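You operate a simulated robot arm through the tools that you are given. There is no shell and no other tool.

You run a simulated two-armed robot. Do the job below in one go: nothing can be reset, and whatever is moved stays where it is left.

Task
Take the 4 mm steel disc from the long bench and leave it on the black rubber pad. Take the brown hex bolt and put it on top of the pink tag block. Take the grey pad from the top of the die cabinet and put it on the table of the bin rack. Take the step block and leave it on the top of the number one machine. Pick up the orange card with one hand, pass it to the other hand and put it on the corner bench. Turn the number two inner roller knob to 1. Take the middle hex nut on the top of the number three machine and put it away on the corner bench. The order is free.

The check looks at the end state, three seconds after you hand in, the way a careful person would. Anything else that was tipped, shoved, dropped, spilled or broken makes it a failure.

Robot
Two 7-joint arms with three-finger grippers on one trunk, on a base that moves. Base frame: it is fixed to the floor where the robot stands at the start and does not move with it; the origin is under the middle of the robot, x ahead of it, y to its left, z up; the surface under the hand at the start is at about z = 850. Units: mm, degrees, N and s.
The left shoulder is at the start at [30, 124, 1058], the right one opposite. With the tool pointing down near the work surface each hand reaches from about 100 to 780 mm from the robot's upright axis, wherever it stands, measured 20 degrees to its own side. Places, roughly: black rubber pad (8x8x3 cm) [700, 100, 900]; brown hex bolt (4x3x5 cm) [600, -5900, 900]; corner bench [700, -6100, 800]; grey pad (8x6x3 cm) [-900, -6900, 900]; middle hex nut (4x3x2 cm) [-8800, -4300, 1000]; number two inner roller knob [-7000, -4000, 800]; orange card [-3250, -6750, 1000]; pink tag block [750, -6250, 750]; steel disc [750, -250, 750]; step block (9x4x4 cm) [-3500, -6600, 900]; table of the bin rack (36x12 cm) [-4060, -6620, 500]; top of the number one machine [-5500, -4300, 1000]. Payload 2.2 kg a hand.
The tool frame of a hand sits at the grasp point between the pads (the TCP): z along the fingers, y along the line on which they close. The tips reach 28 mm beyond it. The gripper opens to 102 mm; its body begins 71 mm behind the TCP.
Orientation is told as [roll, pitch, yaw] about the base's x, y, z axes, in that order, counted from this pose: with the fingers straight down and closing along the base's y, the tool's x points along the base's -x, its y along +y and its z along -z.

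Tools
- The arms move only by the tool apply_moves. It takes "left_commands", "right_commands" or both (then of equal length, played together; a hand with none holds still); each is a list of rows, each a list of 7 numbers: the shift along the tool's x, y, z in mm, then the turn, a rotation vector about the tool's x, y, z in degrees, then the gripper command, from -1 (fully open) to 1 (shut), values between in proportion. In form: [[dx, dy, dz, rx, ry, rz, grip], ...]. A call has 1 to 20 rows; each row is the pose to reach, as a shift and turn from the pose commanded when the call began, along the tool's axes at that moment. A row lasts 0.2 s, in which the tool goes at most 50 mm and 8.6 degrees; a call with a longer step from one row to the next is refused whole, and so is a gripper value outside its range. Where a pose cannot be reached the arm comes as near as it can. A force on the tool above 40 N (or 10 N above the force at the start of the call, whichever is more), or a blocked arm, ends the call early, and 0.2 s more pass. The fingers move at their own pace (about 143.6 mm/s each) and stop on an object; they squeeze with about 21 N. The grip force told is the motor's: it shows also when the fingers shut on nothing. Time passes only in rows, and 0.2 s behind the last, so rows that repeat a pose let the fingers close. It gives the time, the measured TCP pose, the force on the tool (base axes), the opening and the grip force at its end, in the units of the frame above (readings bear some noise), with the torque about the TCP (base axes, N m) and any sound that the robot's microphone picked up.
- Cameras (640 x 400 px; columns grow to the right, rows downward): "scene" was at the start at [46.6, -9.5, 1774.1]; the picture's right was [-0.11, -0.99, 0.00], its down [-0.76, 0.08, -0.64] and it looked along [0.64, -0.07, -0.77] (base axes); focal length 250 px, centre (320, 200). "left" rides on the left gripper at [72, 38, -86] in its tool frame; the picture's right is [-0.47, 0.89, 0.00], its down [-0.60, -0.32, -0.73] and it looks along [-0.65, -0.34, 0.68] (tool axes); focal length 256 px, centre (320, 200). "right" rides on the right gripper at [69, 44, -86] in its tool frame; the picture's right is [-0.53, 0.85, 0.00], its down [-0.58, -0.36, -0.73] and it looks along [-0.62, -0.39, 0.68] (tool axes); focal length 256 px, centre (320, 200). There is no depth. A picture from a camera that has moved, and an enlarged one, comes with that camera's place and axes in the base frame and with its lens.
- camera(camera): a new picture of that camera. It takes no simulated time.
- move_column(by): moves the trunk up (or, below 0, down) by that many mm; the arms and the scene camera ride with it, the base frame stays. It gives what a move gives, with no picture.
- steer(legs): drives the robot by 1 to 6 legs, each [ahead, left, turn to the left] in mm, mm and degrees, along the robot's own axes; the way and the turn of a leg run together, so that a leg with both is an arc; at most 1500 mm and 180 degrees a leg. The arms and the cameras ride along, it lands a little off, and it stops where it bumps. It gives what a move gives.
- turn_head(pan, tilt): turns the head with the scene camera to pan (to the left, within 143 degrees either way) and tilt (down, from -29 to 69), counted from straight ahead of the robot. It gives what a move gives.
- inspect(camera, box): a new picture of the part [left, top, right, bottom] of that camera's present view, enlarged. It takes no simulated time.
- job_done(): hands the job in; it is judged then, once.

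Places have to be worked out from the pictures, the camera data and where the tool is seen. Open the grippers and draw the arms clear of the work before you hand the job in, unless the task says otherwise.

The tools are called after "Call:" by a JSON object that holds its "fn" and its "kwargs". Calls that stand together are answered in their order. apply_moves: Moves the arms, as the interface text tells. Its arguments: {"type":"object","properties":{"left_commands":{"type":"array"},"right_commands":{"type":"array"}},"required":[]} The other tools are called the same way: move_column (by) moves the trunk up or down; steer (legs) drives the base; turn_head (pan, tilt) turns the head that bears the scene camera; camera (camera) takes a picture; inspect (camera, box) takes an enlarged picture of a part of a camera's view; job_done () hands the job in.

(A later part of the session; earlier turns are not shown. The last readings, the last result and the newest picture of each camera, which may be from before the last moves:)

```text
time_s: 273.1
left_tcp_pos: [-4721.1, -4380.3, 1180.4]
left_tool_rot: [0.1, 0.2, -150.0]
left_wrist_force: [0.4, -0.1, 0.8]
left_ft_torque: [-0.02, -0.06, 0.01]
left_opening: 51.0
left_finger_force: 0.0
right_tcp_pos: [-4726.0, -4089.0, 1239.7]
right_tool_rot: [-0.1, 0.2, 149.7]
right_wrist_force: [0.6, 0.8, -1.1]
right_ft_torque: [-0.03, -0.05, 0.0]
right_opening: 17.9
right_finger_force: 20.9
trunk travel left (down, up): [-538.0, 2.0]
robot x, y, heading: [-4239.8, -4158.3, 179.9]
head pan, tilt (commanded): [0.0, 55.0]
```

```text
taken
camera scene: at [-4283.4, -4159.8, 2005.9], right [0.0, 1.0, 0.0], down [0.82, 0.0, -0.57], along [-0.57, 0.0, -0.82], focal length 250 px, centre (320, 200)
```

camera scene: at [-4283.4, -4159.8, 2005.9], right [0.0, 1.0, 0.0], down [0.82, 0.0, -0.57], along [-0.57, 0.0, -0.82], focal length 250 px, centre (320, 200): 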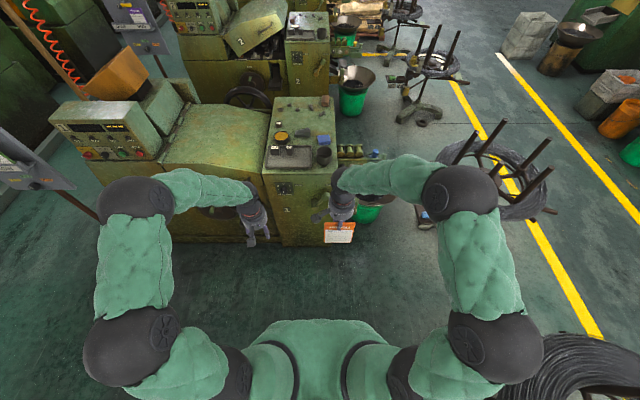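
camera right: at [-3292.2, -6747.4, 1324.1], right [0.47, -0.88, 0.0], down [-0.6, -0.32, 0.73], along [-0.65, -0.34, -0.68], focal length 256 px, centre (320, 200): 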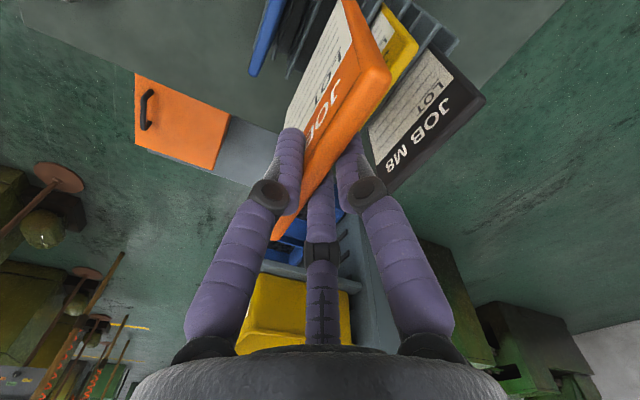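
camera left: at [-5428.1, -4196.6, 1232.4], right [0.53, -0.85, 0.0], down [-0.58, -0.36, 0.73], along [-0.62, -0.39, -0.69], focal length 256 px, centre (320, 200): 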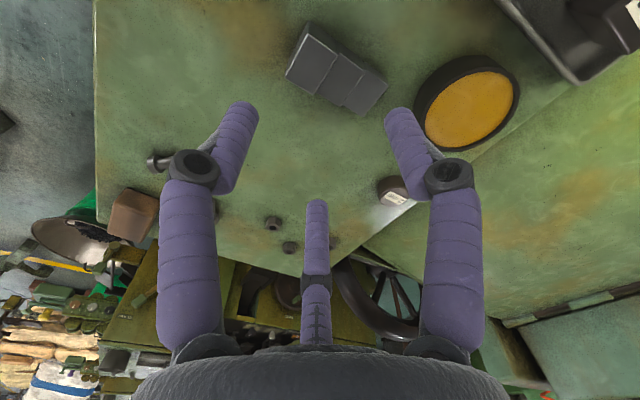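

Now I swing the left hand so that its fingers point to the right, toward the card.

Call:
{"fn": "apply_moves", "kwargs": {"left_commands": [[0, 0, 0, 7.08, 4.09, 0, 0], [0, 0, 0, 14.17, 8.18, 0, 0], [0, 0, 0, 21.25, 12.27, 0, 0], [0, 0, 0, 28.34, 16.36, 0, 0], [0, 0, 0, 35.42, 20.45, 0, 0], [0, 0, 0, 42.51, 24.54, 0, 0], [0, 0, 0, 49.59, 28.63, 0, 0], [0, 0, 0, 56.68, 32.72, 0, 0], [0, 0, 0, 63.76, 36.81, 0, 0], [0, 0, 0, 70.85, 40.9, 0, 0], [0, 0, 0, 77.94, 45, 0, 0]]}}

Call:
{"fn": "camera", "kwargs": {"camera": "scene"}}

Call:
{"fn": "camera", "kwargs": {"camera": "left"}}

```text
time_s: 275.5
left_tcp_pos: [-4722.5, -4381.7, 1180.8]
left_tool_rot: [-90.2, 30.1, 179.9]
left_wrist_force: [-0.1, -0.6, -0.2]
left_ft_torque: [0.0, 0.03, -0.02]
left_opening: 51.2
left_finger_force: 0.0
right_tcp_pos: [-4724.7, -4090.8, 1239.1]
right_tool_rot: [-0.1, 0.1, 149.7]
right_wrist_force: [-0.1, -0.6, -1.4]
right_ft_torque: [0.01, 0.01, 0.02]
right_opening: 18.0
right_finger_force: 20.8
trunk travel left (down, up): [-538.0, 2.0]
robot x, y, heading: [-4240.5, -4158.0, 179.9]
head pan, tilt (commanded): [0.0, 55.0]
```

```text
taken
camera scene: at [-4284.4, -4161.0, 2005.9], right [0.0, 1.0, 0.0], down [0.82, 0.0, -0.57], along [-0.57, 0.0, -0.82], focal length 250 px, centre (320, 200)
```

scene: 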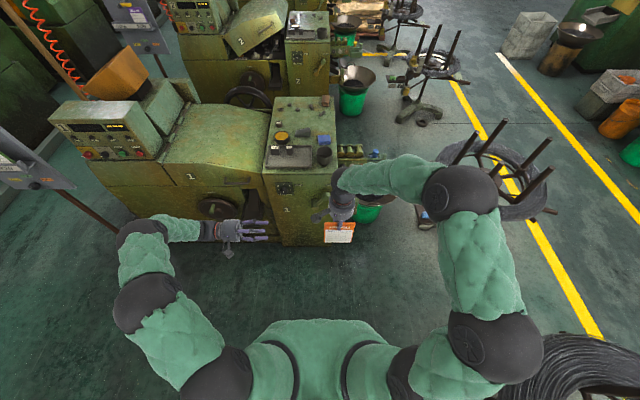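

```text
taken
camera left: at [-4641.4, -4467.6, 1183.3], right [0.04, 0.0, -1.0], down [-0.68, -0.73, -0.03], along [-0.73, 0.68, -0.03], focal length 256 px, centre (320, 200)
```

left: 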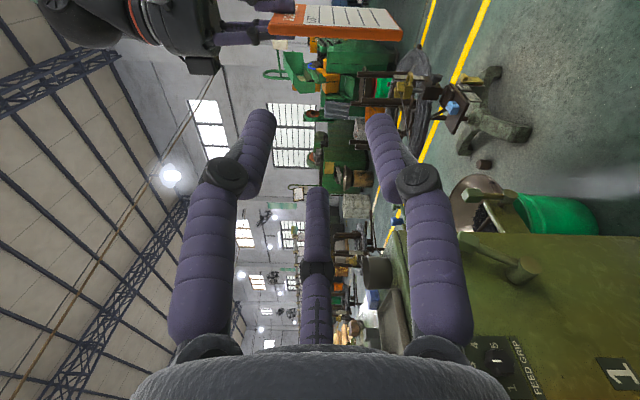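

The fingers now point at the card's left edge. I enlarge the left camera view to align with the card's plane.

Call:
{"fn": "inspect", "kwargs": {"camera": "left", "box": [220, 0, 420, 130]}}

Call:
{"fn": "inspect", "kwargs": {"camera": "scene", "box": [190, 160, 380, 280]}}

```text
3.08 times, centred on (320, 65) of left
camera zoom: at [-4641.4, -4467.6, 1183.3], right [0.04, 0.0, -1.0], down [-0.68, -0.73, -0.03], along [-0.73, 0.68, -0.03], focal length 788 px, centre (320, 615)
```

zoom: 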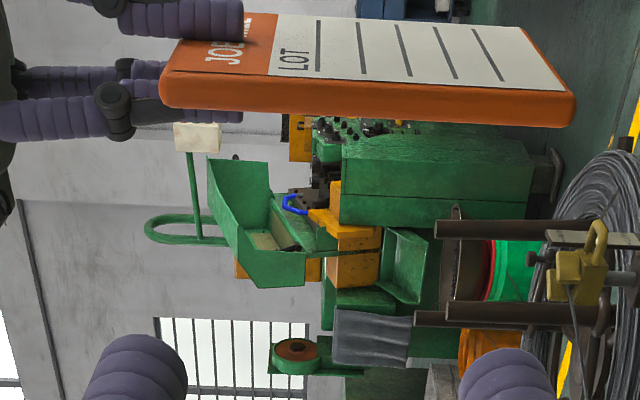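

```text
3.33 times, centred on (285, 220) of scene
camera zoom: at [-4284.4, -4161.0, 2005.9], right [0.0, 1.0, 0.0], down [0.82, 0.0, -0.57], along [-0.57, 0.0, -0.82], focal length 833 px, centre (437, 133)
```

zoom: 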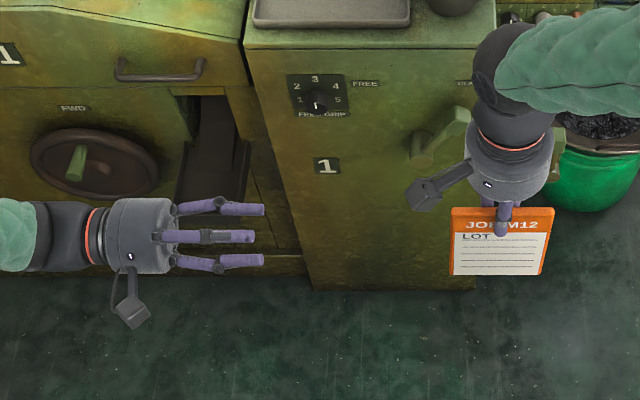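

The card's centre plane is x≈-4721.7, its left edge at y≈-4142, 10 mm thick; my fingers are on the same plane. I lower the left hand to z≈1130 and bring the tips near the edge.

Call:
{"fn": "apply_moves", "kwargs": {"left_commands": [[-12, 22, 30, 0, 0, 0, 0], [-23.3, 44.3, 70, 0, 0, 0, 0], [-23.3, 44.3, 115, 0, 0, 0, 0], [-23.3, 44.3, 160, 0, 0, 0, 0], [-23.3, 44.3, 194, 0, 0, 0, 0], [-23.3, 44.3, 194, 0, 0, 0, 0]]}}

Call:
{"fn": "camera", "kwargs": {"camera": "left"}}

Call:
{"fn": "inspect", "kwargs": {"camera": "scene", "box": [230, 160, 400, 280]}}

```text
time_s: 276.9
left_tcp_pos: [-4720.7, -4185.3, 1129.9]
left_tool_rot: [-90.1, 30.2, -179.9]
left_wrist_force: [0.4, 0.3, 0.6]
left_ft_torque: [0.0, -0.02, -0.02]
left_opening: 51.1
left_finger_force: 0.0
right_tcp_pos: [-4723.6, -4090.8, 1239.5]
right_tool_rot: [-0.1, 0.0, 149.8]
right_wrist_force: [-0.6, -0.7, -0.3]
right_ft_torque: [0.03, 0.0, -0.02]
right_opening: 17.9
right_finger_force: 21.2
trunk travel left (down, up): [-538.0, 2.0]
robot x, y, heading: [-4239.8, -4158.8, 179.6]
head pan, tilt (commanded): [0.0, 55.0]
```

```text
taken
camera left: at [-4638.5, -4272.9, 1133.0], right [0.04, 0.0, -1.0], down [-0.68, -0.73, -0.03], along [-0.73, 0.68, -0.03], focal length 256 px, centre (320, 200)
```

left: 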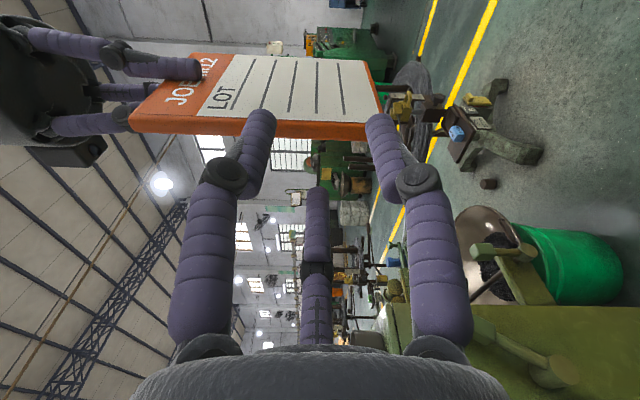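

```text
3.33 times, centred on (315, 220) of scene
camera zoom: at [-4283.4, -4161.2, 2005.9], right [0.0, 1.0, 0.0], down [0.82, 0.0, -0.57], along [-0.57, 0.0, -0.82], focal length 833 px, centre (337, 133)
```

zoom: 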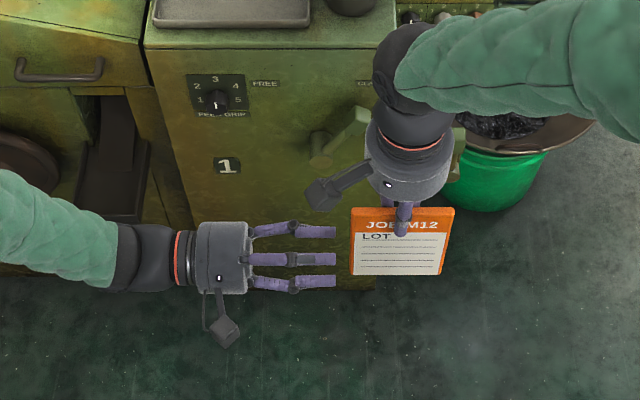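

All aligned: two fingers on my side of the card, one behind. I slide in 50 mm and then close.

Call:
{"fn": "apply_moves", "kwargs": {"left_commands": [[0, 0, 12, 0, 0, 0, 0], [0, 0, 25, 0, 0, 0, 0], [0, 0, 38, 0, 0, 0, 0], [0, 0, 50, 0, 0, 0, 0], [0, 0, 50, 0, 0, 0, 0]]}}

Call:
{"fn": "camera", "kwargs": {"camera": "left"}}

Call:
{"fn": "inspect", "kwargs": {"camera": "scene", "box": [230, 160, 400, 280]}}

```text
time_s: 278.1
left_tcp_pos: [-4718.1, -4136.8, 1130.6]
left_tool_rot: [-90.0, 30.2, -180.0]
left_wrist_force: [-0.1, 0.4, 0.4]
left_ft_torque: [-0.02, -0.02, 0.03]
left_opening: 51.2
left_finger_force: 0.1
right_tcp_pos: [-4723.8, -4090.6, 1238.9]
right_tool_rot: [0.0, 0.1, 149.9]
right_wrist_force: [-0.6, 0.0, -0.7]
right_ft_torque: [0.04, 0.01, -0.01]
right_opening: 17.9
right_finger_force: 21.2
trunk travel left (down, up): [-538.0, 2.0]
robot x, y, heading: [-4240.4, -4158.4, 179.5]
head pan, tilt (commanded): [0.0, 55.0]
```

```text
taken
camera left: at [-4638.2, -4222.9, 1133.6], right [0.04, 0.0, -1.0], down [-0.68, -0.73, -0.03], along [-0.73, 0.68, -0.03], focal length 256 px, centre (320, 200)
```

left: 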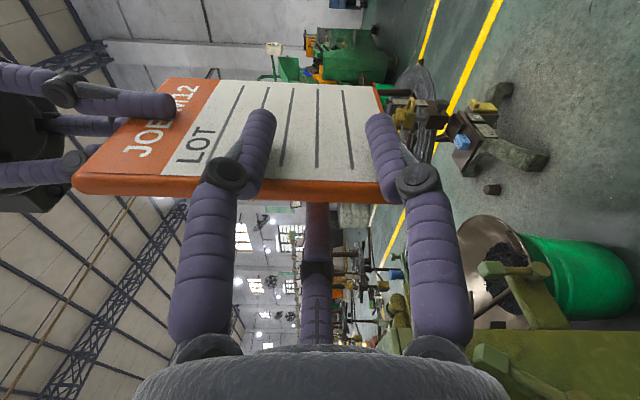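

```text
3.33 times, centred on (315, 220) of scene
camera zoom: at [-4283.6, -4160.8, 2005.9], right [0.0, 1.0, 0.0], down [0.82, 0.0, -0.57], along [-0.57, 0.0, -0.82], focal length 833 px, centre (337, 133)
```

zoom: 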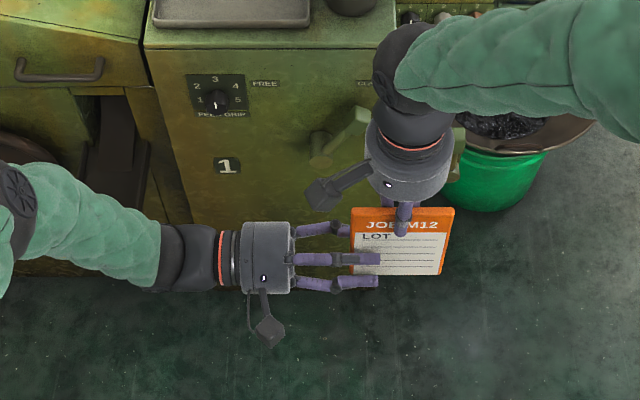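

The card edge is well inside the left fingers. I close the left hand while the right still holds.

Call:
{"fn": "apply_moves", "kwargs": {"left_commands": [[0, 0, 0, 0, 0, 0, 0.3], [0, 0, 0, 0, 0, 0, 0.6], [0, 0, 0, 0, 0, 0, 0.9], [0, 0, 0, 0, 0, 0, 1], [0, 0, 0, 0, 0, 0, 1], [0, 0, 0, 0, 0, 0, 1]]}}

Call:
{"fn": "camera", "kwargs": {"camera": "left"}}

Call:
{"fn": "inspect", "kwargs": {"camera": "scene", "box": [230, 160, 400, 280]}}

```text
time_s: 279.5
left_tcp_pos: [-4718.9, -4135.4, 1132.0]
left_tool_rot: [-90.1, 30.2, 179.8]
left_wrist_force: [9.4, 2.5, 4.0]
left_ft_torque: [0.06, 0.47, -0.3]
left_opening: 17.8
left_finger_force: 21.0
right_tcp_pos: [-4724.6, -4089.5, 1238.8]
right_tool_rot: [0.0, 0.0, 149.9]
right_wrist_force: [-8.8, -1.1, -4.7]
right_ft_torque: [-0.2, 0.56, -0.18]
right_opening: 18.0
right_finger_force: 21.0
trunk travel left (down, up): [-538.0, 2.0]
robot x, y, heading: [-4242.9, -4159.4, 179.8]
head pan, tilt (commanded): [0.0, 55.0]
```

```text
taken
camera left: at [-4637.7, -4222.5, 1133.6], right [0.04, 0.0, -1.0], down [-0.68, -0.73, -0.03], along [-0.73, 0.68, -0.03], focal length 256 px, centre (320, 200)
```

left: 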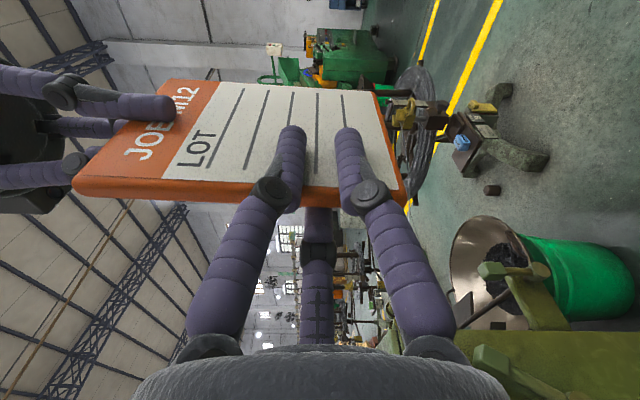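

```text
3.33 times, centred on (315, 220) of scene
camera zoom: at [-4283.6, -4160.3, 2005.9], right [0.0, 1.0, 0.0], down [0.82, 0.0, -0.57], along [-0.57, 0.0, -0.82], focal length 833 px, centre (337, 133)
```

zoom: 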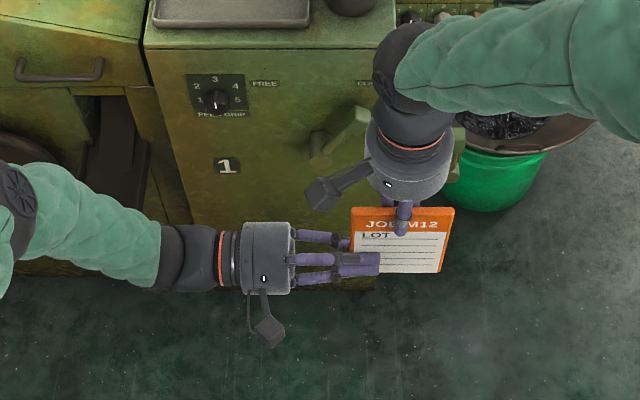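

Both hands hold the card (left 17.8 mm, 21 N). I open the right hand and lift it off straight up.

Call:
{"fn": "apply_moves", "kwargs": {"right_commands": [[0, 0, 0, 0, 0, 0, 0.6], [0, 0, 0, 0, 0, 0, 0.3], [0, 0, 0, 0, 0, 0, 0.1], [0, 0, 0, 0, 0, 0, 0.1], [0, 0, -15, 0, 0, 0, 0.1], [0, 0, -35, 0, 0, 0, 0.1], [0, 0, -65, 0, 0, 0, 0.1], [0, 0, -100, 0, 0, 0, 0.1]]}}

Call:
{"fn": "camera", "kwargs": {"camera": "left"}}

Call:
{"fn": "inspect", "kwargs": {"camera": "scene", "box": [230, 140, 400, 280]}}

```text
time_s: 281.3
left_tcp_pos: [-4718.6, -4135.1, 1130.4]
left_tool_rot: [-90.0, 30.0, -180.0]
left_wrist_force: [0.1, -0.2, 0.7]
left_ft_torque: [-0.05, 0.02, -0.02]
left_opening: 17.9
left_finger_force: 21.0
right_tcp_pos: [-4723.1, -4090.5, 1337.7]
right_tool_rot: [-0.1, 0.1, 149.7]
right_wrist_force: [-0.3, -0.5, 0.4]
right_ft_torque: [0.02, 0.02, 0.01]
right_opening: 46.0
right_finger_force: 0.0
trunk travel left (down, up): [-538.0, 2.0]
robot x, y, heading: [-4239.8, -4158.6, 180.0]
head pan, tilt (commanded): [0.0, 55.0]
```

```text
taken
camera left: at [-4637.6, -4222.7, 1133.9], right [0.04, 0.0, -1.0], down [-0.68, -0.73, -0.03], along [-0.73, 0.68, -0.03], focal length 256 px, centre (320, 200)
```

left: 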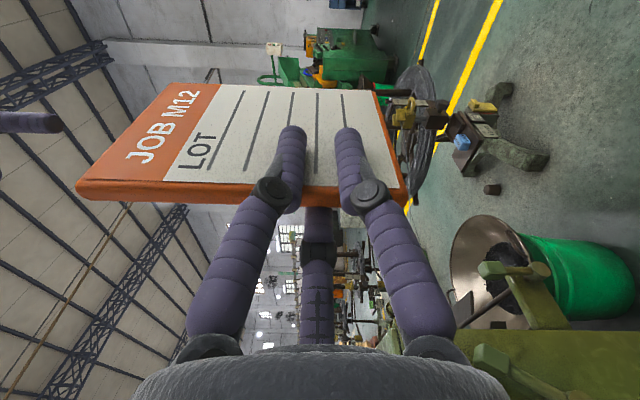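

```text
2.86 times, centred on (315, 210) of scene
camera zoom: at [-4282.4, -4160.2, 2005.9], right [0.0, 1.0, 0.0], down [0.82, 0.0, -0.57], along [-0.57, 0.0, -0.82], focal length 714 px, centre (334, 171)
```

zoom: 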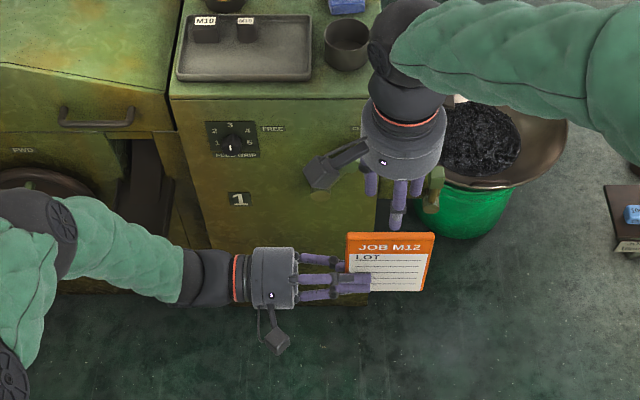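

Handover done: the left hand alone holds the card. I fold the left hand with the card back toward me and up, and draw the right hand to its side.

Call:
{"fn": "apply_moves", "kwargs": {"left_commands": [[30, -12, -23, 0, 0, 0, 1], [60, -23, -47, 0, 0, 0, 1], [90, -35, -70, 0, 0, 0, 1], [119, -47, -93, 0, 0, 0, 1], [149, -58, -117, 0, 0, 0, 1], [178.9, -69.9, -140, 0, 0, 0, 1]], "right_commands": [[-10, -35, 0, 0, 0, 0, 0.1], [-20, -70, 0, 0, 0, 0, 0.1], [-30, -105, 0, 0, 0, 0, 0.1], [-40, -140, 20, 0, 0, 0, 0.1], [-50, -175, 40, 0, 0, 0, 0.1], [-60.8, -209.9, 60, 0, 0, 0, 0.1]]}}

Call:
{"fn": "turn_head", "kwargs": {"pan": -25, "tilt": 30}}

Call:
{"fn": "camera", "kwargs": {"camera": "scene"}}

Call:
{"fn": "turn_head", "kwargs": {"pan": -70, "tilt": 35}}

Call:
{"fn": "camera", "kwargs": {"camera": "scene"}}

```text
time_s: 282.7
left_tcp_pos: [-4599.2, -4274.2, 1281.0]
left_tool_rot: [-90.1, 30.3, 180.0]
left_wrist_force: [0.5, 0.3, 0.4]
left_ft_torque: [-0.04, -0.01, 0.04]
left_opening: 17.9
left_finger_force: 20.8
right_tcp_pos: [-4669.7, -3875.9, 1278.7]
right_tool_rot: [-0.1, 0.1, 149.8]
right_wrist_force: [-0.1, 0.0, 0.7]
right_ft_torque: [0.0, -0.01, 0.03]
right_opening: 46.0
right_finger_force: 0.1
trunk travel left (down, up): [-538.0, 2.0]
robot x, y, heading: [-4242.1, -4159.2, 179.4]
head pan, tilt (commanded): [0.0, 55.0]
```

```text
time_s: 283.6
left_tcp_pos: [-4601.2, -4275.0, 1281.6]
left_tool_rot: [-90.0, 30.3, -180.0]
left_wrist_force: [0.4, -0.1, -0.7]
left_ft_torque: [-0.05, 0.01, 0.0]
left_opening: 18.0
left_finger_force: 20.7
right_tcp_pos: [-4672.4, -3876.9, 1278.3]
right_tool_rot: [0.1, 0.0, 149.8]
right_wrist_force: [0.0, 1.1, 0.1]
right_ft_torque: [0.02, 0.01, 0.05]
right_opening: 45.8
right_finger_force: 0.1
trunk travel left (down, up): [-538.0, 2.0]
robot x, y, heading: [-4240.7, -4156.1, 179.7]
head pan, tilt (commanded): [-25.0, 30.0]
```

```text
taken
camera scene: at [-4293.4, -4122.4, 2041.9], right [0.42, 0.91, 0.0], down [0.45, -0.21, -0.87], along [-0.78, 0.37, -0.5], focal length 250 px, centre (320, 200)
```

scene: 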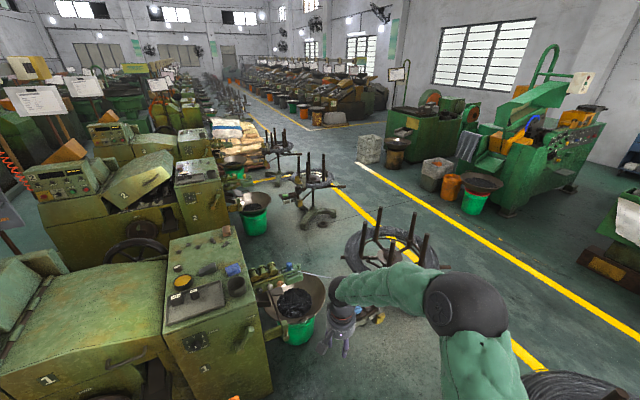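

```text
time_s: 284.7
left_tcp_pos: [-4600.2, -4274.0, 1281.9]
left_tool_rot: [-90.0, 30.2, -180.0]
left_wrist_force: [-0.8, -0.5, -1.4]
left_ft_torque: [-0.03, -0.02, 0.01]
left_opening: 17.6
left_finger_force: 21.1
right_tcp_pos: [-4671.2, -3877.1, 1278.3]
right_tool_rot: [0.0, 0.1, 149.8]
right_wrist_force: [-0.5, -0.2, -0.4]
right_ft_torque: [-0.01, 0.0, 0.02]
right_opening: 45.8
right_finger_force: 0.0
trunk travel left (down, up): [-538.0, 2.0]
robot x, y, heading: [-4242.4, -4158.9, 179.9]
head pan, tilt (commanded): [-70.0, 35.0]
```

```text
taken
camera scene: at [-4241.3, -4077.7, 2034.2], right [0.94, 0.34, 0.0], down [0.2, -0.54, -0.82], along [-0.28, 0.77, -0.57], focal length 250 px, centre (320, 200)
```

scene: 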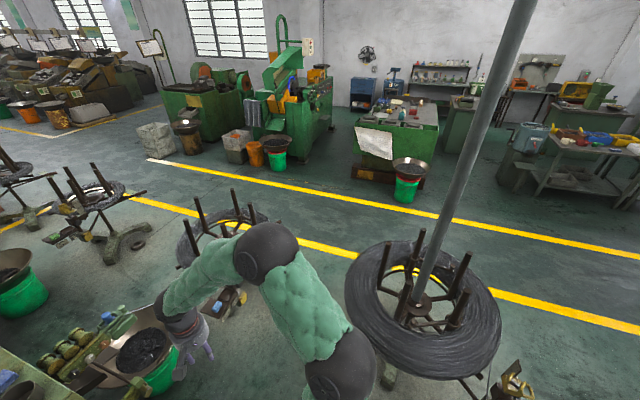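

I study the roller group on machine 1's side and machine 2 behind it, to plan the approach to the knob.

Call:
{"fn": "turn_head", "kwargs": {"pan": -25, "tilt": 30}}

Call:
{"fn": "inspect", "kwargs": {"camera": "scene", "box": [160, 140, 350, 260]}}

Call:
{"fn": "inspect", "kwargs": {"camera": "scene", "box": [230, 250, 350, 350]}}

Call:
{"fn": "inspect", "kwargs": {"camera": "scene", "box": [20, 130, 240, 270]}}

```text
time_s: 285.8
left_tcp_pos: [-4601.2, -4275.5, 1280.7]
left_tool_rot: [-90.0, 30.1, -180.0]
left_wrist_force: [-0.3, -0.2, -0.6]
left_ft_torque: [-0.08, -0.02, -0.02]
left_opening: 17.7
left_finger_force: 21.1
right_tcp_pos: [-4670.8, -3878.0, 1278.8]
right_tool_rot: [-0.1, 0.1, 149.8]
right_wrist_force: [0.1, -0.5, 0.0]
right_ft_torque: [0.06, -0.01, 0.01]
right_opening: 45.7
right_finger_force: 0.1
trunk travel left (down, up): [-538.0, 2.0]
robot x, y, heading: [-4242.0, -4155.4, 179.9]
head pan, tilt (commanded): [-25.0, 30.0]
```

```text
3.33 times, centred on (255, 200) of scene
camera zoom: at [-4293.2, -4121.9, 2041.9], right [0.43, 0.9, 0.0], down [0.45, -0.21, -0.87], along [-0.78, 0.37, -0.5], focal length 833 px, centre (537, 200)
```

zoom: 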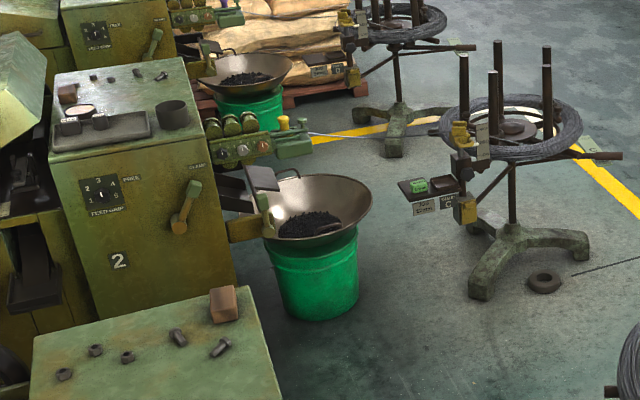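

```text
4.00 times, centred on (290, 300) of scene
camera zoom: at [-4293.2, -4121.9, 2041.9], right [0.43, 0.9, 0.0], down [0.45, -0.21, -0.87], along [-0.78, 0.37, -0.5], focal length 1000 px, centre (440, -200)
```

zoom: 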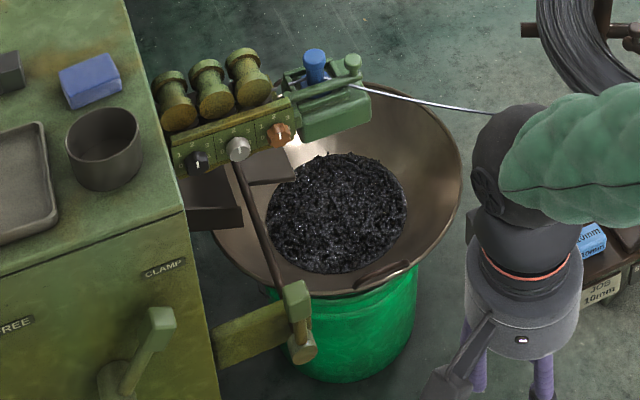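

```text
2.86 times, centred on (130, 200) of scene
camera zoom: at [-4293.2, -4121.9, 2041.9], right [0.43, 0.9, 0.0], down [0.45, -0.21, -0.87], along [-0.78, 0.37, -0.5], focal length 714 px, centre (863, 200)
```

zoom: 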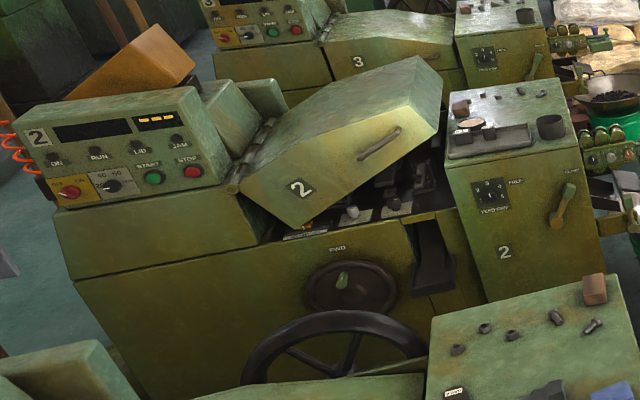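

Each machine has a roller bracket on its right front with three knobs facing +x; machine 2's inner knob should be near (-6960, -4020, 880). I'll go round by the right: turn to face +y and shift to the gap between the two reels.

Call:
{"fn": "steer", "kwargs": {"legs": [[0, 0, -90], [0, 455, 0]]}}

Call:
{"fn": "turn_head", "kwargs": {"pan": 0, "tilt": 40}}

Call:
{"fn": "camera", "kwargs": {"camera": "scene"}}

```text
time_s: 292.4
left_tcp_pos: [-4812.4, -3799.9, 1282.6]
left_tool_rot: [-89.9, 30.2, 90.2]
left_wrist_force: [-1.1, 1.3, -1.8]
left_ft_torque: [0.02, 0.02, 0.02]
left_opening: 17.8
left_finger_force: 20.8
right_tcp_pos: [-4414.6, -3727.2, 1277.9]
right_tool_rot: [-0.1, 0.1, 59.9]
right_wrist_force: [0.1, -0.1, 0.4]
right_ft_torque: [0.0, -0.05, 0.0]
right_opening: 46.0
right_finger_force: 0.0
trunk travel left (down, up): [-538.0, 2.0]
robot x, y, heading: [-4696.0, -4157.2, 89.9]
head pan, tilt (commanded): [-25.0, 30.0]
```

```text
time_s: 293.2
left_tcp_pos: [-4811.5, -3799.6, 1281.8]
left_tool_rot: [-90.0, 30.2, 90.3]
left_wrist_force: [-0.8, -0.8, -0.4]
left_ft_torque: [-0.01, 0.06, 0.01]
left_opening: 17.9
left_finger_force: 20.7
right_tcp_pos: [-4413.7, -3726.2, 1278.1]
right_tool_rot: [0.0, 0.1, 60.0]
right_wrist_force: [-0.7, -0.8, -0.3]
right_ft_torque: [0.03, 0.02, 0.0]
right_opening: 46.0
right_finger_force: 0.0
trunk travel left (down, up): [-538.0, 2.0]
robot x, y, heading: [-4695.0, -4156.5, 89.9]
head pan, tilt (commanded): [0.0, 40.0]
```

```text
taken
camera scene: at [-4694.4, -4104.7, 2026.6], right [1.0, 0.0, 0.0], down [0.0, -0.64, -0.77], along [0.0, 0.77, -0.64], focal length 250 px, centre (320, 200)
```

scene: 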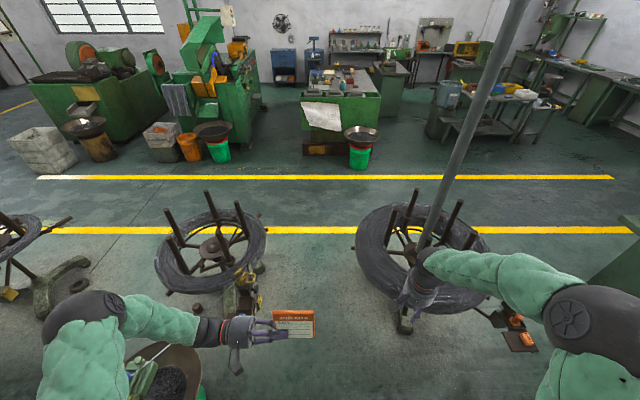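

The passage between the reels is about 600 mm at coil height, more at floor level. I look down beside me to judge the width of my own base first.

Call:
{"fn": "turn_head", "kwargs": {"pan": 90, "tilt": 69}}

Call:
{"fn": "camera", "kwargs": {"camera": "scene"}}

Call:
{"fn": "turn_head", "kwargs": {"pan": -140, "tilt": 69}}

Call:
{"fn": "camera", "kwargs": {"camera": "scene"}}

```text
time_s: 294.9
left_tcp_pos: [-4811.9, -3799.4, 1280.1]
left_tool_rot: [-89.9, 30.3, 90.2]
left_wrist_force: [-0.6, -0.6, -0.7]
left_ft_torque: [0.0, 0.03, 0.02]
left_opening: 18.1
left_finger_force: 20.2
right_tcp_pos: [-4412.5, -3726.6, 1278.2]
right_tool_rot: [0.1, 0.0, 60.0]
right_wrist_force: [-0.2, 0.5, -0.4]
right_ft_torque: [-0.02, 0.03, 0.0]
right_opening: 45.4
right_finger_force: 0.0
trunk travel left (down, up): [-538.0, 2.0]
robot x, y, heading: [-4695.1, -4161.5, 90.0]
head pan, tilt (commanded): [90.0, 68.8]
```

```text
taken
camera scene: at [-4750.9, -4189.7, 1990.5], right [0.0, 1.0, 0.0], down [0.93, 0.0, -0.36], along [-0.36, 0.0, -0.93], focal length 250 px, centre (320, 200)
```

scene: 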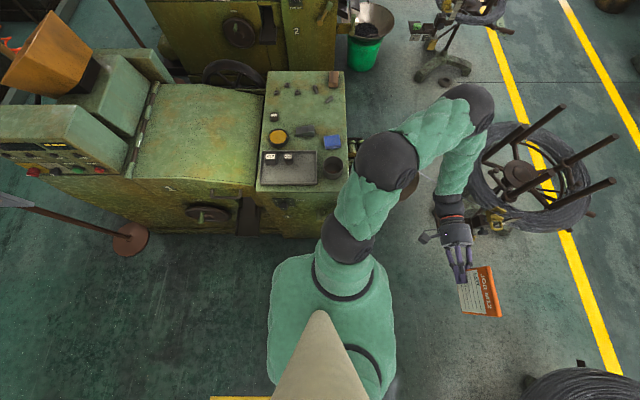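

```text
time_s: 298.2
left_tcp_pos: [-4812.4, -3799.4, 1281.9]
left_tool_rot: [-90.0, 30.2, 90.3]
left_wrist_force: [0.4, -0.9, -1.2]
left_ft_torque: [-0.02, 0.04, 0.01]
left_opening: 17.7
left_finger_force: 21.1
right_tcp_pos: [-4414.5, -3726.9, 1278.8]
right_tool_rot: [0.0, 0.2, 60.1]
right_wrist_force: [-0.5, 0.2, -0.1]
right_ft_torque: [-0.02, 0.0, 0.0]
right_opening: 46.0
right_finger_force: 0.1
trunk travel left (down, up): [-538.0, 2.0]
robot x, y, heading: [-4696.1, -4160.1, 90.0]
head pan, tilt (commanded): [-140.0, 68.8]
```

```text
taken
camera scene: at [-4659.1, -4232.5, 1990.5], right [-0.77, -0.64, 0.0], down [-0.6, 0.71, -0.36], along [0.23, -0.28, -0.93], focal length 250 px, centre (320, 200)
```

scene: 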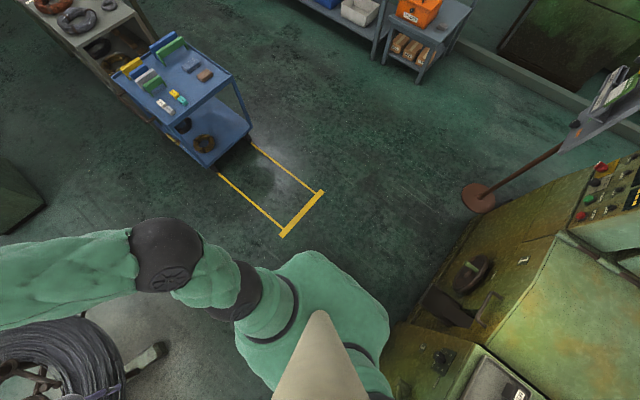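

The base does not show beyond the torso, and the 600-670 mm gap is too tight for comfort. I'll go round the east side of the pole reel instead: along y≈-4000 to x≈-2900.

Call:
{"fn": "steer", "kwargs": {"legs": [[150, 0, 0], [0, -1500, 0], [0, -300, 0]]}}

Call:
{"fn": "turn_head", "kwargs": {"pan": 0, "tilt": 35}}

Call:
{"fn": "camera", "kwargs": {"camera": "scene"}}

```text
time_s: 308.2
left_tcp_pos: [-3012.3, -3645.3, 1282.4]
left_tool_rot: [-90.2, 30.2, 90.3]
left_wrist_force: [0.3, 0.2, -0.6]
left_ft_torque: [0.0, 0.05, 0.01]
left_opening: 18.0
left_finger_force: 20.9
right_tcp_pos: [-2613.6, -3571.5, 1279.4]
right_tool_rot: [0.0, 0.1, 60.2]
right_wrist_force: [-0.2, 0.0, -0.1]
right_ft_torque: [-0.02, 0.01, 0.03]
right_opening: 45.9
right_finger_force: 0.1
trunk travel left (down, up): [-538.0, 2.0]
robot x, y, heading: [-2895.1, -4007.0, 90.3]
head pan, tilt (commanded): [-140.0, 68.8]
```

```text
time_s: 310.5
left_tcp_pos: [-3010.9, -3646.9, 1281.8]
left_tool_rot: [-90.0, 30.2, 90.5]
left_wrist_force: [-0.1, 0.1, -0.6]
left_ft_torque: [-0.03, 0.04, -0.01]
left_opening: 17.8
left_finger_force: 20.9
right_tcp_pos: [-2612.2, -3571.1, 1278.2]
right_tool_rot: [0.1, 0.1, 60.3]
right_wrist_force: [0.2, 0.2, 0.2]
right_ft_torque: [0.03, -0.05, 0.0]
right_opening: 45.7
right_finger_force: 0.0
trunk travel left (down, up): [-538.0, 2.0]
robot x, y, heading: [-2891.4, -4003.9, 90.3]
head pan, tilt (commanded): [0.0, 35.0]
```

```text
taken
camera scene: at [-2893.1, -3946.9, 2034.1], right [1.0, 0.0, 0.0], down [0.0, -0.57, -0.82], along [0.0, 0.82, -0.57], focal length 250 px, centre (320, 200)
```

scene: 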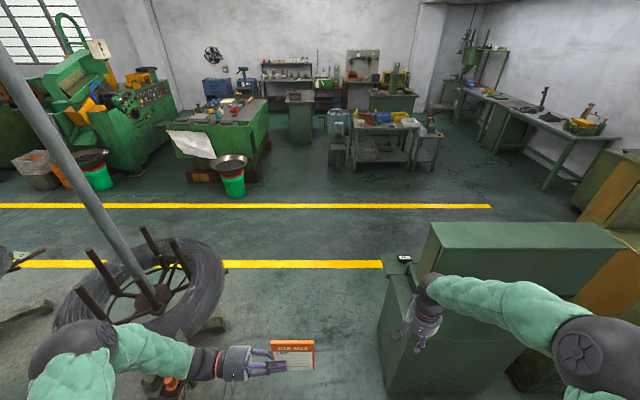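

A rack stands ahead-right and the pole reel ahead-left; the clear lane is about x -3100. I shift left 200 mm and drive ahead to the aisle.

Call:
{"fn": "steer", "kwargs": {"legs": [[0, 200, 0], [1000, 0, 0]]}}

Call:
{"fn": "camera", "kwargs": {"camera": "scene"}}

```text
time_s: 316.9
left_tcp_pos: [-3215.8, -2638.6, 1281.7]
left_tool_rot: [-90.0, 30.2, 90.4]
left_wrist_force: [0.5, 0.2, -0.8]
left_ft_torque: [-0.01, 0.05, 0.02]
left_opening: 17.6
left_finger_force: 20.9
right_tcp_pos: [-2817.8, -2565.3, 1278.7]
right_tool_rot: [-0.1, 0.1, 60.1]
right_wrist_force: [-0.8, 0.7, 0.8]
right_ft_torque: [0.0, 0.0, -0.01]
right_opening: 45.8
right_finger_force: 0.0
trunk travel left (down, up): [-538.0, 2.0]
robot x, y, heading: [-3095.6, -2997.2, 90.3]
head pan, tilt (commanded): [0.0, 35.0]
```

```text
taken
camera scene: at [-3097.7, -2939.9, 2034.1], right [1.0, 0.0, 0.0], down [0.0, -0.57, -0.82], along [0.0, 0.82, -0.57], focal length 250 px, centre (320, 200)
```

scene: 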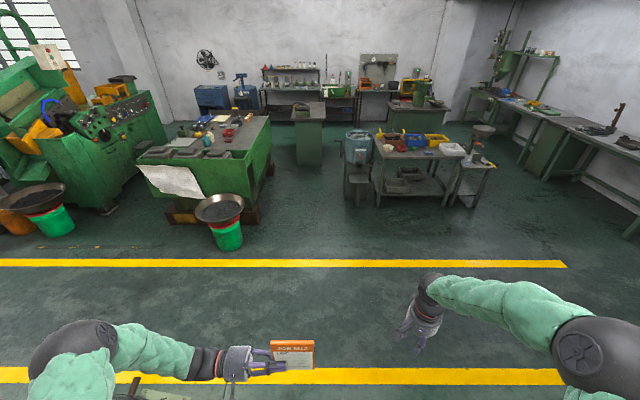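

Clear ahead. I go on to the aisle, turn left and drive along it toward machine 2.

Call:
{"fn": "steer", "kwargs": {"legs": [[930, 0, 0], [0, 0, 89.6], [1500, 0, 0], [1400, 0, 0]]}}

Call:
{"fn": "turn_head", "kwargs": {"pan": 60, "tilt": 35}}

Call:
{"fn": "camera", "kwargs": {"camera": "scene"}}

```text
time_s: 339.0
left_tcp_pos: [-6345.5, -2105.8, 1281.7]
left_tool_rot: [-90.0, 30.3, 178.7]
left_wrist_force: [-0.1, 0.0, -0.5]
left_ft_torque: [-0.02, -0.03, 0.0]
left_opening: 17.9
left_finger_force: 20.6
right_tcp_pos: [-6406.2, -1707.3, 1278.0]
right_tool_rot: [0.1, 0.1, 148.5]
right_wrist_force: [0.7, -0.3, 0.4]
right_ft_torque: [-0.03, -0.05, 0.0]
right_opening: 46.1
right_finger_force: 0.1
trunk travel left (down, up): [-538.0, 2.0]
robot x, y, heading: [-5984.6, -1997.7, 178.4]
head pan, tilt (commanded): [0.0, 35.0]
```

```text
time_s: 340.3
left_tcp_pos: [-6344.8, -2106.1, 1280.6]
left_tool_rot: [-90.0, 30.3, 178.7]
left_wrist_force: [0.3, -0.2, -0.7]
left_ft_torque: [-0.03, 0.0, -0.03]
left_opening: 17.5
left_finger_force: 20.9
right_tcp_pos: [-6408.0, -1708.4, 1279.1]
right_tool_rot: [0.1, 0.1, 148.6]
right_wrist_force: [0.4, -0.1, 1.1]
right_ft_torque: [0.01, -0.04, -0.01]
right_opening: 45.9
right_finger_force: 0.0
trunk travel left (down, up): [-538.0, 2.0]
robot x, y, heading: [-5981.0, -1999.8, 178.3]
head pan, tilt (commanded): [60.0, 35.0]
```

```text
taken
camera scene: at [-5999.8, -2076.2, 2034.1], right [-0.85, 0.52, 0.0], down [0.3, 0.49, -0.82], along [-0.43, -0.7, -0.57], focal length 250 px, centre (320, 200)
```

scene: 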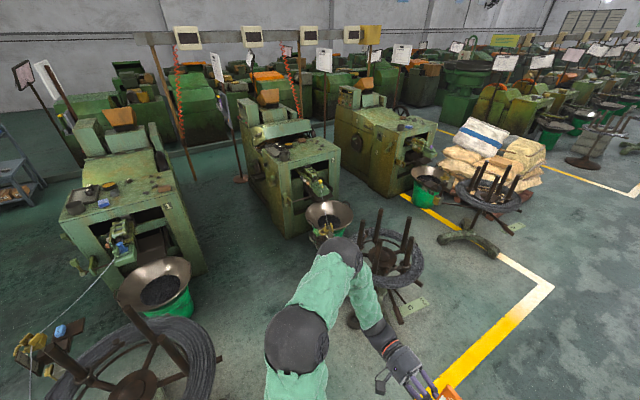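

Good view: the lane between the two reels leads to the gap between machines 1 and 2. I enlarge machine 2's roller bracket.

Call:
{"fn": "inspect", "kwargs": {"camera": "scene", "box": [250, 130, 370, 230]}}

Call:
{"fn": "inspect", "kwargs": {"camera": "scene", "box": [340, 80, 460, 180]}}

```text
4.00 times, centred on (310, 180) of scene
camera zoom: at [-5999.8, -2076.2, 2034.1], right [-0.85, 0.52, 0.0], down [0.3, 0.49, -0.82], along [-0.43, -0.7, -0.57], focal length 1000 px, centre (360, 280)
```

zoom: 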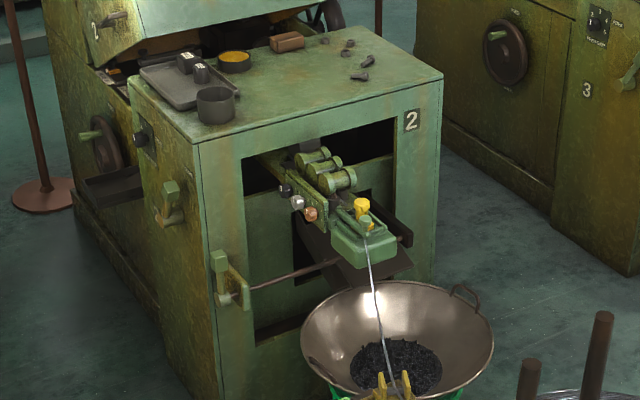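

```text
4.00 times, centred on (400, 130) of scene
camera zoom: at [-5999.8, -2076.2, 2034.1], right [-0.85, 0.52, 0.0], down [0.3, 0.49, -0.82], along [-0.43, -0.7, -0.57], focal length 1000 px, centre (0, 480)
```

zoom: 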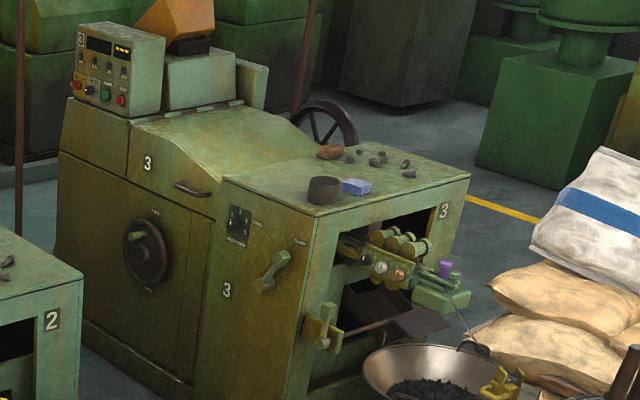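

Machine 2's knobs sit on the bracket outside its side wall: inner black at about (-6978, -4008, 797), then silver and brown 65 mm apart. I drive on, turn into the lane and go up to the gap.

Call:
{"fn": "steer", "kwargs": {"legs": [[365, 0, 1.6], [0, 0, 90], [1400, 0, 0]]}}

Call:
{"fn": "turn_head", "kwargs": {"pan": -45, "tilt": 40}}

Call:
{"fn": "camera", "kwargs": {"camera": "scene"}}

Call:
{"fn": "turn_head", "kwargs": {"pan": 0, "tilt": 45}}

Call:
{"fn": "camera", "kwargs": {"camera": "scene"}}

```text
time_s: 353.2
left_tcp_pos: [-6218.5, -3772.6, 1281.4]
left_tool_rot: [-90.0, 30.3, -89.2]
left_wrist_force: [-0.3, -0.3, -0.7]
left_ft_torque: [0.0, -0.06, 0.0]
left_opening: 17.8
left_finger_force: 21.1
right_tcp_pos: [-6615.9, -3848.8, 1278.3]
right_tool_rot: [0.1, 0.1, -119.5]
right_wrist_force: [0.8, -0.2, 0.1]
right_ft_torque: [0.05, -0.02, 0.02]
right_opening: 45.7
right_finger_force: 0.1
trunk travel left (down, up): [-538.0, 2.0]
robot x, y, heading: [-6338.5, -3412.9, -89.5]
head pan, tilt (commanded): [60.0, 35.0]
```

```text
time_s: 355.0
left_tcp_pos: [-6218.8, -3772.5, 1281.0]
left_tool_rot: [-90.1, 30.2, -89.3]
left_wrist_force: [0.3, 0.8, -1.4]
left_ft_torque: [0.03, -0.03, -0.01]
left_opening: 17.7
left_finger_force: 21.2
right_tcp_pos: [-6616.1, -3847.6, 1278.3]
right_tool_rot: [0.0, 0.1, -119.5]
right_wrist_force: [-0.4, 0.3, 0.4]
right_ft_torque: [0.01, 0.01, 0.03]
right_opening: 45.6
right_finger_force: 0.0
trunk travel left (down, up): [-538.0, 2.0]
robot x, y, heading: [-6334.1, -3416.5, -89.3]
head pan, tilt (commanded): [-45.0, 40.0]
```

```text
taken
camera scene: at [-6398.1, -3447.0, 2026.6], right [-0.71, 0.7, 0.0], down [0.45, 0.46, -0.77], along [-0.54, -0.55, -0.64], focal length 250 px, centre (320, 200)
```

scene: 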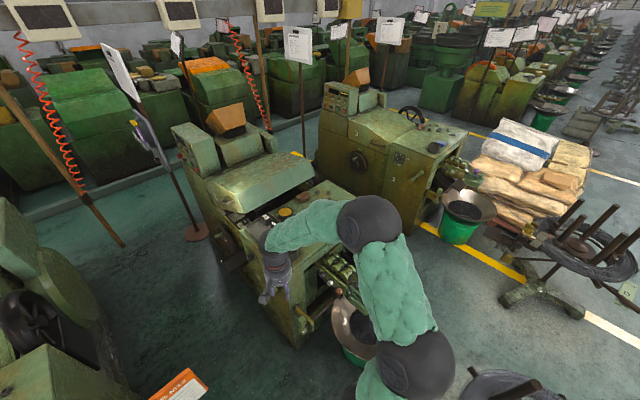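

```text
time_s: 356.1
left_tcp_pos: [-6219.7, -3772.9, 1279.9]
left_tool_rot: [-90.0, 30.2, -89.3]
left_wrist_force: [0.5, -1.0, -0.6]
left_ft_torque: [-0.02, -0.04, 0.02]
left_opening: 17.7
left_finger_force: 21.0
right_tcp_pos: [-6615.2, -3848.5, 1278.9]
right_tool_rot: [0.0, 0.0, -119.5]
right_wrist_force: [-0.6, -0.2, -0.7]
right_ft_torque: [-0.03, -0.01, 0.04]
right_opening: 45.8
right_finger_force: 0.1
trunk travel left (down, up): [-538.0, 2.0]
robot x, y, heading: [-6337.1, -3414.9, -89.5]
head pan, tilt (commanded): [0.0, 45.0]
```

```text
taken
camera scene: at [-6338.0, -3467.6, 2019.3], right [-1.0, -0.01, 0.0], down [-0.01, 0.71, -0.71], along [0.01, -0.71, -0.71], focal length 250 px, centre (320, 200)
```

scene: 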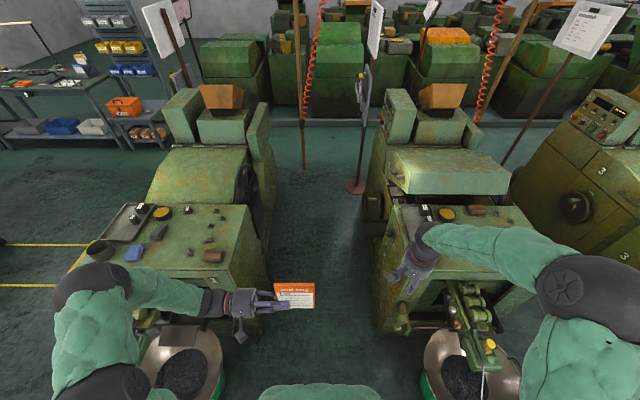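

The corridor is centred on x≈-6337. I turn to face machine 2 (-x) and slide left into place, keeping the trunk high.

Call:
{"fn": "steer", "kwargs": {"legs": [[0, 0, -90.4], [0, 600, 0]]}}

Call:
{"fn": "turn_head", "kwargs": {"pan": -10, "tilt": 55}}

Call:
{"fn": "camera", "kwargs": {"camera": "scene"}}

```text
time_s: 363.4
left_tcp_pos: [-6698.1, -4130.5, 1282.4]
left_tool_rot: [-89.9, 30.2, -179.7]
left_wrist_force: [-0.4, -0.3, -0.5]
left_ft_torque: [-0.02, 0.01, -0.02]
left_opening: 17.5
left_finger_force: 20.8
right_tcp_pos: [-6771.1, -3732.5, 1278.5]
right_tool_rot: [0.0, 0.1, 150.0]
right_wrist_force: [-0.2, -0.1, 0.3]
right_ft_torque: [0.02, 0.0, 0.04]
right_opening: 45.9
right_finger_force: 0.0
trunk travel left (down, up): [-538.0, 2.0]
robot x, y, heading: [-6338.2, -4012.9, -179.7]
head pan, tilt (commanded): [0.0, 45.0]
```

```text
time_s: 364.1
left_tcp_pos: [-6698.9, -4131.0, 1282.1]
left_tool_rot: [-90.1, 30.3, -179.7]
left_wrist_force: [0.4, 0.6, -1.3]
left_ft_torque: [-0.04, 0.0, 0.0]
left_opening: 18.0
left_finger_force: 21.4
right_tcp_pos: [-6771.6, -3734.4, 1278.5]
right_tool_rot: [0.0, 0.1, 150.0]
right_wrist_force: [0.5, -0.2, -0.2]
right_ft_torque: [0.01, 0.01, -0.02]
right_opening: 45.9
right_finger_force: 0.0
trunk travel left (down, up): [-538.0, 2.0]
robot x, y, heading: [-6340.4, -4013.6, -180.0]
head pan, tilt (commanded): [-10.0, 55.0]
```

```text
taken
camera scene: at [-6381.1, -4003.4, 2005.9], right [0.17, 0.98, 0.0], down [0.81, -0.14, -0.57], along [-0.57, 0.1, -0.82], focal length 250 px, centre (320, 200)
```

scene: 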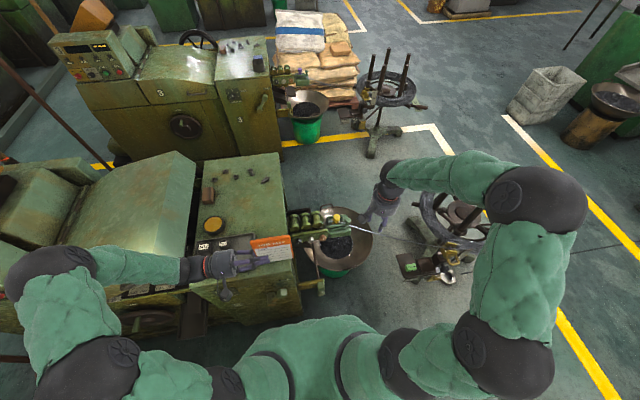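

Call:
{"fn": "inspect", "kwargs": {"camera": "scene", "box": [260, 180, 380, 300]}}

Call:
{"fn": "inspect", "kwargs": {"camera": "scene", "box": [285, 200, 335, 250]}}

```text
3.33 times, centred on (320, 240) of scene
camera zoom: at [-6381.1, -4003.4, 2005.9], right [0.17, 0.98, 0.0], down [0.81, -0.14, -0.57], along [-0.57, 0.1, -0.82], focal length 833 px, centre (320, 67)
```

zoom: 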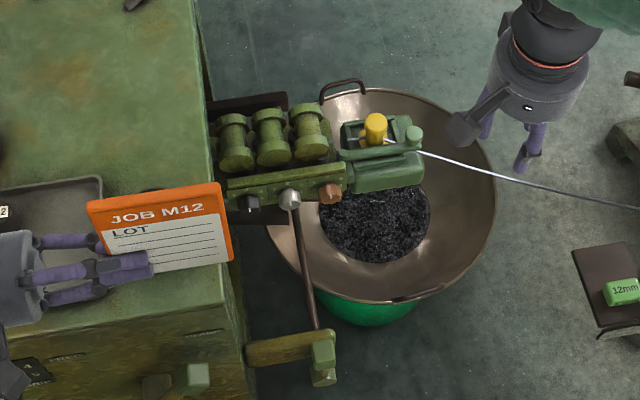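

```text
8.00 times, centred on (310, 225) of scene
camera zoom: at [-6381.1, -4003.4, 2005.9], right [0.17, 0.98, 0.0], down [0.81, -0.14, -0.57], along [-0.57, 0.1, -0.82], focal length 1999 px, centre (400, 0)
```

zoom: 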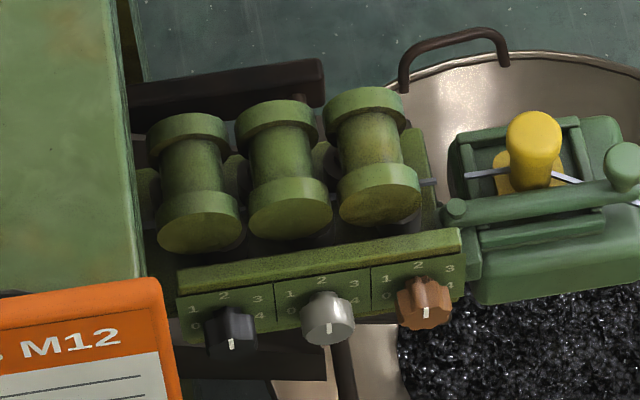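

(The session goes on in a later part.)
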